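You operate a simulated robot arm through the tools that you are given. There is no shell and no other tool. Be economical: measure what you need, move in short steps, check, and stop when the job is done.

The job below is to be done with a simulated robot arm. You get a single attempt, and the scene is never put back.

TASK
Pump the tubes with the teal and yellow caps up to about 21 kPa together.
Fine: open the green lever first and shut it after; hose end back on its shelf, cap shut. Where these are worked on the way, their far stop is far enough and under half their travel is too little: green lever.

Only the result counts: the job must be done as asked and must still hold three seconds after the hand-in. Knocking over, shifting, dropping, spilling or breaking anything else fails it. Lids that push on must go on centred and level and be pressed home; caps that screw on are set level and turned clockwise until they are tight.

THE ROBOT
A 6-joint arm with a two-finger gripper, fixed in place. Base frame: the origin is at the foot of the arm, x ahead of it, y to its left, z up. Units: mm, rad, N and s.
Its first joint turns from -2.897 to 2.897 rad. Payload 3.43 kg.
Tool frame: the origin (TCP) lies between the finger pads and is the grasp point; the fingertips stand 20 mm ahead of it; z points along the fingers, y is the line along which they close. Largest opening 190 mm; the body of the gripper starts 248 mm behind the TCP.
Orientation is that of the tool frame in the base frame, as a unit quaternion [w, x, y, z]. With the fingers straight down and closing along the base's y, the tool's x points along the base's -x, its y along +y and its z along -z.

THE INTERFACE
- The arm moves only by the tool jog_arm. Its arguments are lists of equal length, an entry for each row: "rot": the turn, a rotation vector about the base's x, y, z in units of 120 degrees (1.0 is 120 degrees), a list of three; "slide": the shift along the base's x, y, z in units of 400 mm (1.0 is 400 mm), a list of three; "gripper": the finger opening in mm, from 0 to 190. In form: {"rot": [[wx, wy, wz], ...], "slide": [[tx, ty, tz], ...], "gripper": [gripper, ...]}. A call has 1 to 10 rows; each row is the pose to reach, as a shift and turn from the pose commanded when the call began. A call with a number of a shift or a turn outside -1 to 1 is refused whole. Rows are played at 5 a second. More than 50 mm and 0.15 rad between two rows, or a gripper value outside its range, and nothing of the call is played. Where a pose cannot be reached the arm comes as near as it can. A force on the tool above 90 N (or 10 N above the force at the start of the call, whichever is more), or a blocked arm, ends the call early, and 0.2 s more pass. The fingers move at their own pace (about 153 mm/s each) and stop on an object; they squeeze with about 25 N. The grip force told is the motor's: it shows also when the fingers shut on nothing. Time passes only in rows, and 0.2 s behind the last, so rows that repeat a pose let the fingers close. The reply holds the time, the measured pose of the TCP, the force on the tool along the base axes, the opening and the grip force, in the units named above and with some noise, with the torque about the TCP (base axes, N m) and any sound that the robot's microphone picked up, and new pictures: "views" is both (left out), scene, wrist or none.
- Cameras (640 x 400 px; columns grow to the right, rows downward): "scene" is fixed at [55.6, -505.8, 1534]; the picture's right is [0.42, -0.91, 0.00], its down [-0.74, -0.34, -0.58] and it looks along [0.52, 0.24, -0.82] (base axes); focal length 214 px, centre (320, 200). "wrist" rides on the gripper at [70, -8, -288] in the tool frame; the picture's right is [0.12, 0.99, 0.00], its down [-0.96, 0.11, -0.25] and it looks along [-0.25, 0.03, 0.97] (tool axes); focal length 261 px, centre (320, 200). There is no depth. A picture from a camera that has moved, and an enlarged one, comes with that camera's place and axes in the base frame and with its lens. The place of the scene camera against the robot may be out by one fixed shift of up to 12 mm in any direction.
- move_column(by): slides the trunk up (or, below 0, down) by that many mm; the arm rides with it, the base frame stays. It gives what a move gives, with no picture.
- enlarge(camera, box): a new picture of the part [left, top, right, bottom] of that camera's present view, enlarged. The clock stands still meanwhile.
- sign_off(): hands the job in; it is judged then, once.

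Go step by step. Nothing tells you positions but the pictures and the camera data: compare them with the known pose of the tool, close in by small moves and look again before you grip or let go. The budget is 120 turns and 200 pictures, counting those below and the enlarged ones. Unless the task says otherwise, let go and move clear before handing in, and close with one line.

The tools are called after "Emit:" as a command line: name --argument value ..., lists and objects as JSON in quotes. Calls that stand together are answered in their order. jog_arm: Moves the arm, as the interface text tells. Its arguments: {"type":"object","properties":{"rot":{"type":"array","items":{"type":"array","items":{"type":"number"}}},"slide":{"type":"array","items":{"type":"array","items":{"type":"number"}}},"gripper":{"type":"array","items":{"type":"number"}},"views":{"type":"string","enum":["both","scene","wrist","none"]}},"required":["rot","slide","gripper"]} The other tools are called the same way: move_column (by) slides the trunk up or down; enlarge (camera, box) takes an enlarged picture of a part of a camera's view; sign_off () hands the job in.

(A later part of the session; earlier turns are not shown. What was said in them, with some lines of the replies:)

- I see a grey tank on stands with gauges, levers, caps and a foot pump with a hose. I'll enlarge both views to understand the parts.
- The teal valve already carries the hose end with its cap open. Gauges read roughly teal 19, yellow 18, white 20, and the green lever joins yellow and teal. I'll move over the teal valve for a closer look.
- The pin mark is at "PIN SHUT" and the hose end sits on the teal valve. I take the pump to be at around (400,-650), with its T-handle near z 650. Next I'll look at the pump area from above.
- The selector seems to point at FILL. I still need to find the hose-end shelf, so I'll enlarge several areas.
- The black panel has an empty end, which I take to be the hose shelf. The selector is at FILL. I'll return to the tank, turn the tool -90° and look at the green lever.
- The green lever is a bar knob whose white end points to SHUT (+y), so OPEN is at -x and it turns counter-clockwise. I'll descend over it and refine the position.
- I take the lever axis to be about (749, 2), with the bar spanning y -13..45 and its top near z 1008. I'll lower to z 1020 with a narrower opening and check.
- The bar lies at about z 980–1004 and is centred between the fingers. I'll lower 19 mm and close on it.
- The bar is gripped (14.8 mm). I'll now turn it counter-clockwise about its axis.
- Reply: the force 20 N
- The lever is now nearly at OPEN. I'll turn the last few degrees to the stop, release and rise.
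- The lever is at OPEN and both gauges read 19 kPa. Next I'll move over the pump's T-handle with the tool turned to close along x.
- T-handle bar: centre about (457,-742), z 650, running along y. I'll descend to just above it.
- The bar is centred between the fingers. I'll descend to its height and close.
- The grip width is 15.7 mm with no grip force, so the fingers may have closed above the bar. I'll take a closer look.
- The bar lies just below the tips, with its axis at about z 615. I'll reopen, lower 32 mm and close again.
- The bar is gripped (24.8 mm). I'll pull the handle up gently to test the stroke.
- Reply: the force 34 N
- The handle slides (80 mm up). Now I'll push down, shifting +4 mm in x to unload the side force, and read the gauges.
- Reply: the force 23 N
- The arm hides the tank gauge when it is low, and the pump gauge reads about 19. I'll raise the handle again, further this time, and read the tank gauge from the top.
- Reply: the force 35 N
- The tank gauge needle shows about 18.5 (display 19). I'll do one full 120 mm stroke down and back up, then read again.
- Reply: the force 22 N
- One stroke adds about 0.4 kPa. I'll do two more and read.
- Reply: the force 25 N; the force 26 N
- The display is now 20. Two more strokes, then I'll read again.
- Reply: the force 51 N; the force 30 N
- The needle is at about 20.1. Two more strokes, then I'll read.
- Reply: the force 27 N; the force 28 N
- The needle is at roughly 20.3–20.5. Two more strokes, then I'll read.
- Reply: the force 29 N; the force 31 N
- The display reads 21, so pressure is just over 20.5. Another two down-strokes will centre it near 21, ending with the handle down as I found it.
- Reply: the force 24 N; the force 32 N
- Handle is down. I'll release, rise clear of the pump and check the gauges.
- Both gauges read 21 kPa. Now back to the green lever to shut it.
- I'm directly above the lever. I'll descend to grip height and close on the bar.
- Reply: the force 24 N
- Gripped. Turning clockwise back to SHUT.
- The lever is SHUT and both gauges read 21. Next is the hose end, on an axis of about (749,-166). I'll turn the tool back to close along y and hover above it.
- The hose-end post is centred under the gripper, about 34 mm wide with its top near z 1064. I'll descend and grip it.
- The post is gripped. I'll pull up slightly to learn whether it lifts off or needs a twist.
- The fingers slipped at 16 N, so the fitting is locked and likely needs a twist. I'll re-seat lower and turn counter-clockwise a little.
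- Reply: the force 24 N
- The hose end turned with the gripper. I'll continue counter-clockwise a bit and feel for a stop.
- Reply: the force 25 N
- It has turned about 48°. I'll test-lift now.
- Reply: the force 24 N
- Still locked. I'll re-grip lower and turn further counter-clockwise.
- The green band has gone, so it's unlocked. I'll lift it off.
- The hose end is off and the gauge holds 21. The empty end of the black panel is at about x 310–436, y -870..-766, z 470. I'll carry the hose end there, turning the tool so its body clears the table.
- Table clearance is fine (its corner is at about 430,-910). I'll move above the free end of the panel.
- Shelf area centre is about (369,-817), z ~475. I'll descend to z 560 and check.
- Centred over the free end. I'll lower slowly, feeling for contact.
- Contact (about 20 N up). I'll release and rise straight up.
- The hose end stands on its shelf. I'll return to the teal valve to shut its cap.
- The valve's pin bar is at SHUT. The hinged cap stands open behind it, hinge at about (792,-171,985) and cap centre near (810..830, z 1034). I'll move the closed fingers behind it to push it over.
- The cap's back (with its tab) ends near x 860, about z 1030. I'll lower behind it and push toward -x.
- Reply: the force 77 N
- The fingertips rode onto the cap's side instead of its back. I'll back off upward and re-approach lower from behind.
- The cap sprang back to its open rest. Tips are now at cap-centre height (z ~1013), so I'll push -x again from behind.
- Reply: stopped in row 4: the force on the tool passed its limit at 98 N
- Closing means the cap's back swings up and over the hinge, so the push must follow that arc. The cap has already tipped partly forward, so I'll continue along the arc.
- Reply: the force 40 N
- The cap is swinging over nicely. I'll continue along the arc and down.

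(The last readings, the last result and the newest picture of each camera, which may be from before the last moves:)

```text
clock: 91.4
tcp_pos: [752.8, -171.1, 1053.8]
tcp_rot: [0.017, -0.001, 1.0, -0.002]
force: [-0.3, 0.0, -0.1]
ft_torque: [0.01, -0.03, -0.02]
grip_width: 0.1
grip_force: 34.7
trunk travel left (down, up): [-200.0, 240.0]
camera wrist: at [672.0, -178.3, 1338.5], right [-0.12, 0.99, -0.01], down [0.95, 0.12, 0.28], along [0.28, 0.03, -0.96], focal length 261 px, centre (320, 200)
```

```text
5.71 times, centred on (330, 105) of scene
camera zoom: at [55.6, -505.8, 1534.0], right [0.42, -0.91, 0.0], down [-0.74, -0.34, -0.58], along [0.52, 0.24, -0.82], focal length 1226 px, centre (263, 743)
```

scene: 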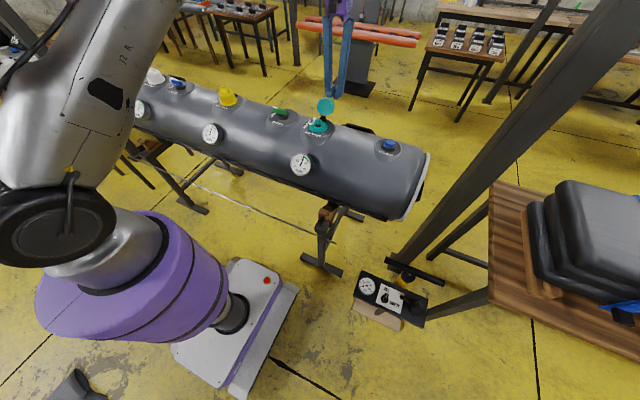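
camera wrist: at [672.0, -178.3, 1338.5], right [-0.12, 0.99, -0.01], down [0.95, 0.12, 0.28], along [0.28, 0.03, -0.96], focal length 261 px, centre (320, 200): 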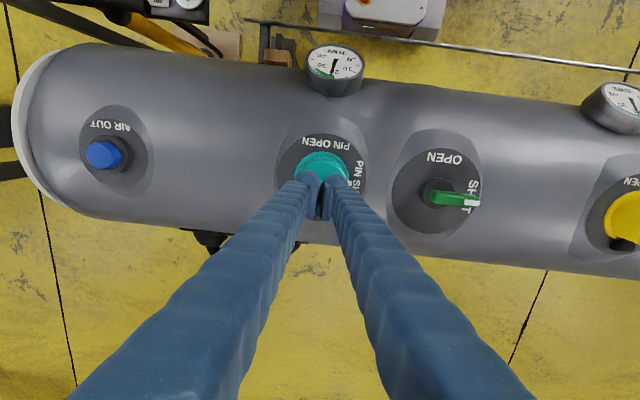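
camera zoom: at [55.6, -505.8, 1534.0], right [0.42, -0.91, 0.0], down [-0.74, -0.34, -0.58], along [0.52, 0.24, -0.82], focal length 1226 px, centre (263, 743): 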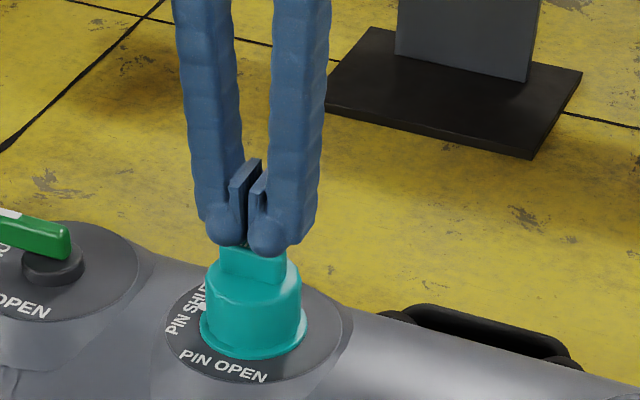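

The cap has fallen onto the valve. I'll now press it home, straight down on its centre.

Emit:
jog_arm --rot '[[0, 0, 0], [0, 0, 0], [0, 0, 0], [0, 0, 0]]' --slide '[[-0.006, 0, -0.01], [-0.006, 0, -0.02], [-0.006, 0, -0.03], [-0.006, 0, -0.04]]' --gripper '[0, 0, 0, 0]' --views "none"

Emit:
enlarge --camera "scene" --box '[285, 70, 375, 140]'

```text
clock: 92.6
tcp_pos: [752.0, -171.1, 1049.2]
tcp_rot: [0.024, -0.001, 1.0, -0.005]
force: [-15.4, 2.4, 37.4]
ft_torque: [0.18, 0.62, 0.24]
grip_width: 6.0
grip_force: 33.7
trunk travel left (down, up): [-200.0, 240.0]
stopped in row 4: the force on the tool passed its limit at 91 N (the readings are from after the stop); the commanded pose is now the measured one
```

```text
5.71 times, centred on (330, 105) of scene
camera zoom: at [55.6, -505.8, 1534.0], right [0.42, -0.91, 0.0], down [-0.74, -0.34, -0.58], along [0.52, 0.24, -0.82], focal length 1226 px, centre (263, 743)
```

zoom: 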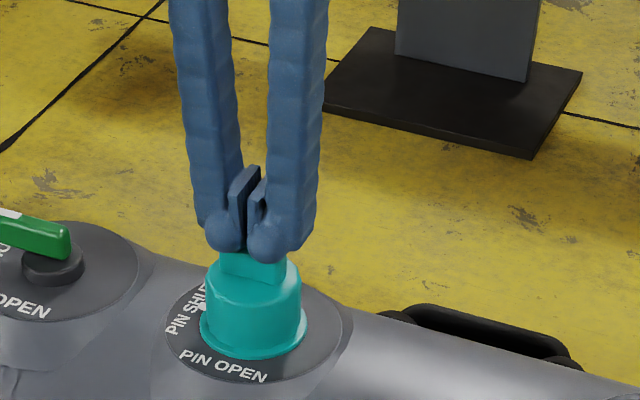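

It was pressed with about 90 N. I'll rise and compare it with the closed yellow cap.

Emit:
jog_arm --rot '[[0, 0, 0], [0, 0, 0], [0, 0, 0]]' --slide '[[0, 0, 0.08], [-0.05, 0, 0.18], [-0.1, 0, 0.28]]' --gripper '[0, 30, 60]' --views "both"

Emit:
enlarge --camera "scene" --box '[285, 90, 365, 150]'

Emit:
enlarge --camera "scene" --box '[190, 70, 270, 130]'

Emit:
enlarge --camera "wrist" --box '[240, 150, 400, 270]'

```text
clock: 93.4
tcp_pos: [715.7, -170.7, 1157.4]
tcp_rot: [0.023, -0.001, 1.0, -0.004]
force: [-0.4, -1.0, 0.4]
ft_torque: [0.01, -0.14, 0.02]
grip_width: 60.5
grip_force: 0.1
trunk travel left (down, up): [-200.0, 240.0]
camera wrist: at [630.3, -177.0, 1442.9], right [-0.12, 0.99, -0.01], down [0.95, 0.12, 0.29], along [0.29, 0.02, -0.96], focal length 261 px, centre (320, 200)
```

scene: 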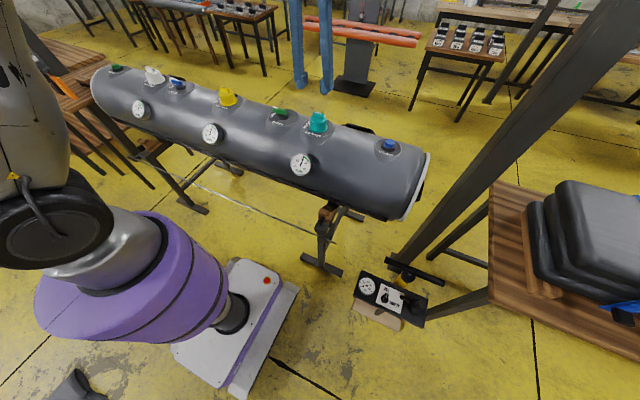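
wrist: 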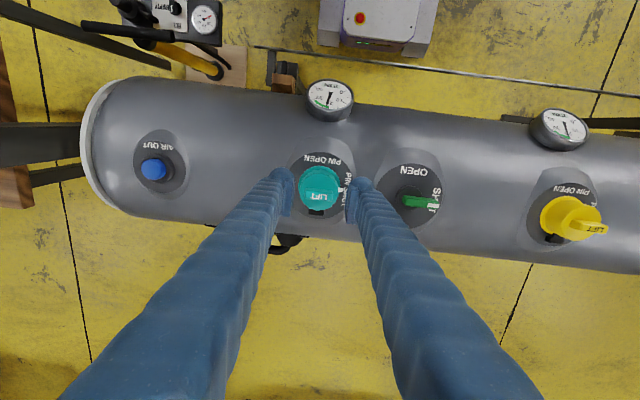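

```text
6.67 times, centred on (325, 120) of scene
camera zoom: at [55.6, -505.8, 1534.0], right [0.42, -0.91, 0.0], down [-0.74, -0.34, -0.58], along [0.52, 0.24, -0.82], focal length 1430 px, centre (287, 733)
```

zoom: 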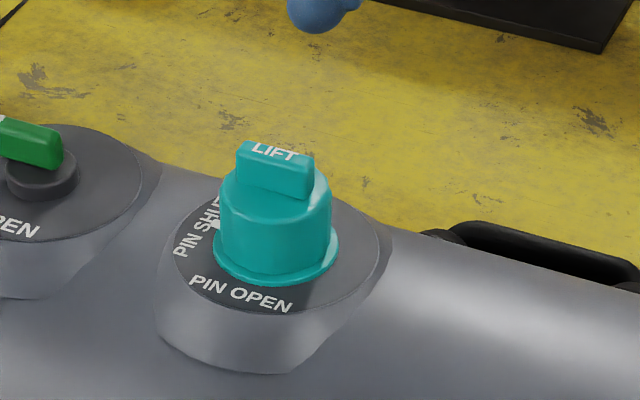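

```text
6.67 times, centred on (230, 100) of scene
camera zoom: at [55.6, -505.8, 1534.0], right [0.42, -0.91, 0.0], down [-0.74, -0.34, -0.58], along [0.52, 0.24, -0.82], focal length 1430 px, centre (920, 867)
```

zoom: 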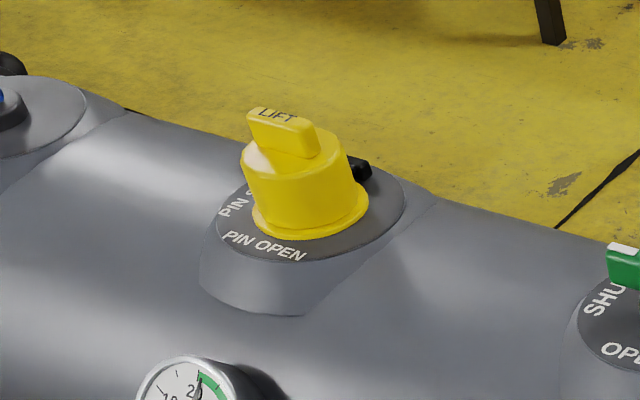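

```text
3.33 times, centred on (320, 210) of wrist
camera zoom: at [630.3, -177.0, 1442.9], right [-0.12, 0.99, -0.01], down [0.95, 0.12, 0.29], along [0.29, 0.02, -0.96], focal length 869 px, centre (320, 167)
```

zoom: 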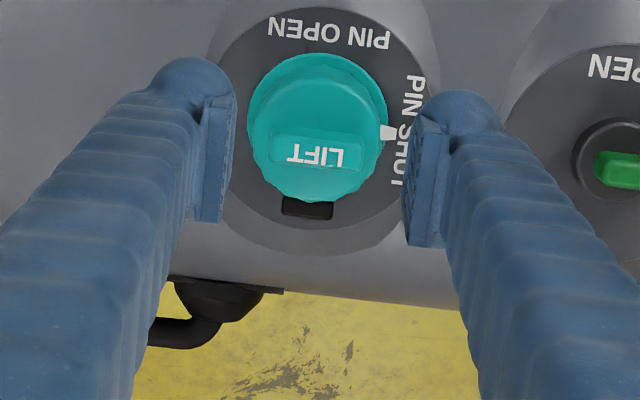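

The cap looks flush like the yellow one. I'll level the tool and give one more centred press to be sure it is home.

Emit:
jog_arm --rot '[[0, 0.022, 0], [0, 0.022, 0], [0, 0.022, 0], [0, 0.022, 0], [0, 0.022, 0], [0, 0.022, 0], [0, 0.022, 0], [0, 0.022, 0]]' --slide '[[0.04, 0.003, -0.05], [0.077, 0.003, -0.15], [0.077, 0.003, -0.23], [0.077, 0.003, -0.26], [0.077, 0.003, -0.27], [0.077, 0.003, -0.28], [0.077, 0.003, -0.285], [0.077, 0.003, -0.285]]' --gripper '[20, 0, 0, 0, 0, 0, 0, 0]' --views "none"

```text
clock: 95.2
tcp_pos: [746.0, -169.3, 1049.2]
tcp_rot: [0.004, -0.001, 1.0, -0.004]
force: [5.8, 3.6, 75.1]
ft_torque: [0.5, -0.56, 0.02]
grip_width: 6.1
grip_force: 34.3
trunk travel left (down, up): [-200.0, 240.0]
```

At 75 N it stands at the same height as before, so it's a hard stop and the cap is home. I'll rise clear and do a final check.

Emit:
jog_arm --rot '[[0, 0, 0], [0, 0, 0], [0, 0, 0], [0, 0, 0], [0, 0, 0]]' --slide '[[0, 0, 0.08], [-0.03, 0, 0.18], [-0.07, 0, 0.29], [-0.12, 0, 0.4], [-0.15, 0, 0.5]]' --gripper '[0, 30, 60, 60, 60]' --views "both"

Emit:
enlarge --camera "scene" --box '[190, 90, 350, 190]'

Emit:
enlarge --camera "scene" --box '[340, 240, 480, 350]'

Emit:
enlarge --camera "scene" --box '[80, 60, 210, 140]'

```text
clock: 96.4
tcp_pos: [683.9, -168.5, 1244.8]
tcp_rot: [-0.002, -0.001, 1.0, -0.004]
force: [-0.4, -0.2, 0.3]
ft_torque: [-0.03, -0.05, -0.03]
grip_width: 60.1
grip_force: 0.0
trunk travel left (down, up): [-200.0, 240.0]
camera wrist: at [613.5, -175.3, 1532.8], right [-0.12, 0.99, -0.01], down [0.96, 0.12, 0.24], along [0.24, 0.02, -0.97], focal length 261 px, centre (320, 200)
```

scene: 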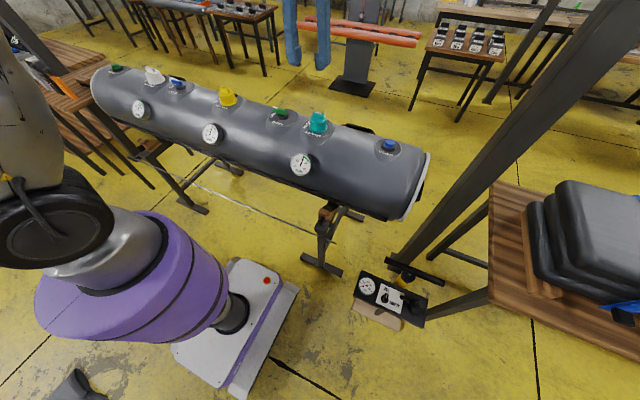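
wrist: 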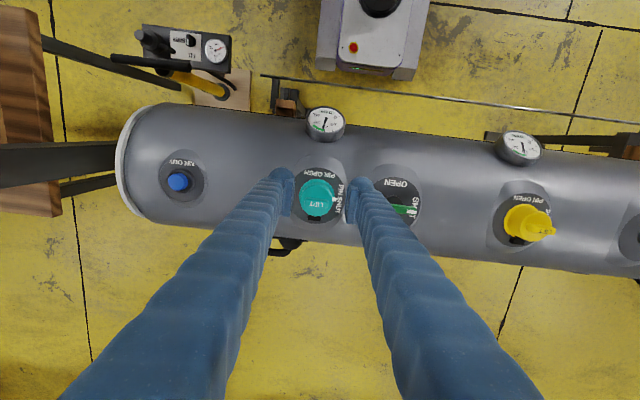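

```text
4.00 times, centred on (270, 140) of scene
camera zoom: at [55.6, -505.8, 1534.0], right [0.42, -0.91, 0.0], down [-0.74, -0.34, -0.58], along [0.52, 0.24, -0.82], focal length 858 px, centre (520, 440)
```

zoom: 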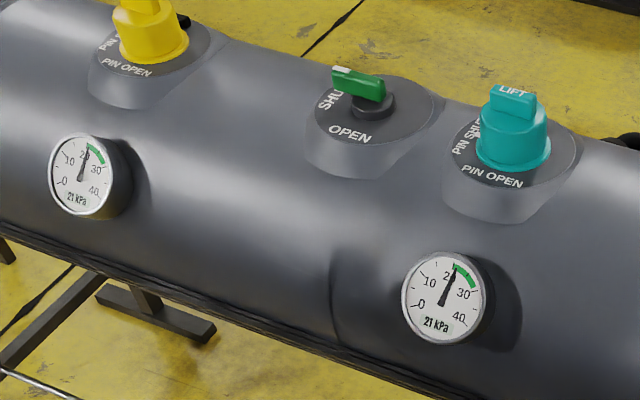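

```text
3.64 times, centred on (410, 295) of scene
camera zoom: at [55.6, -505.8, 1534.0], right [0.42, -0.91, 0.0], down [-0.74, -0.34, -0.58], along [0.52, 0.24, -0.82], focal length 780 px, centre (-7, -146)
```

zoom: 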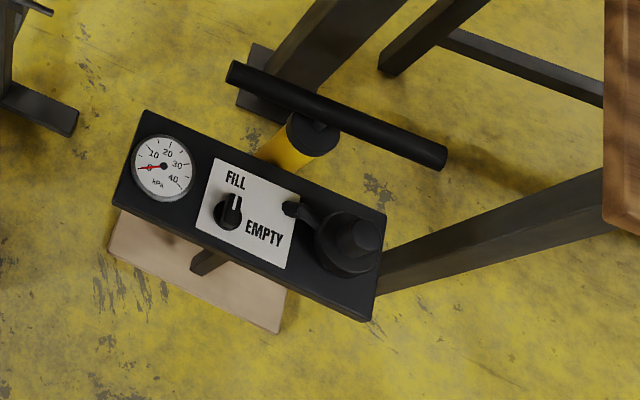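

```text
4.92 times, centred on (145, 100) of scene
camera zoom: at [55.6, -505.8, 1534.0], right [0.42, -0.91, 0.0], down [-0.74, -0.34, -0.58], along [0.52, 0.24, -0.82], focal length 1056 px, centre (1182, 692)
```

zoom: 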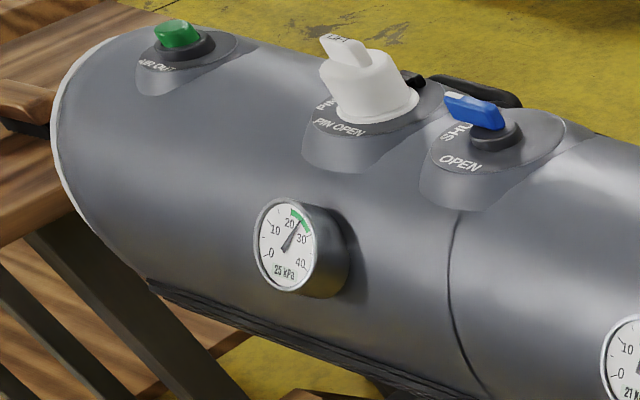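

Teal and yellow both read 21 kPa. The green lever is shut, the hose end is on its shelf, the teal cap is pressed home, and the arm is clear, so I'm handing in.

Emit:
sign_off

```text
The job is handed in.
```

The teal and yellow tubes both read 21 kPa; the green lever is shut again, the hose end stands on the free end of the pump panel (no shelf was labelled, so I took that to be it), and the teal cap is pressed home.
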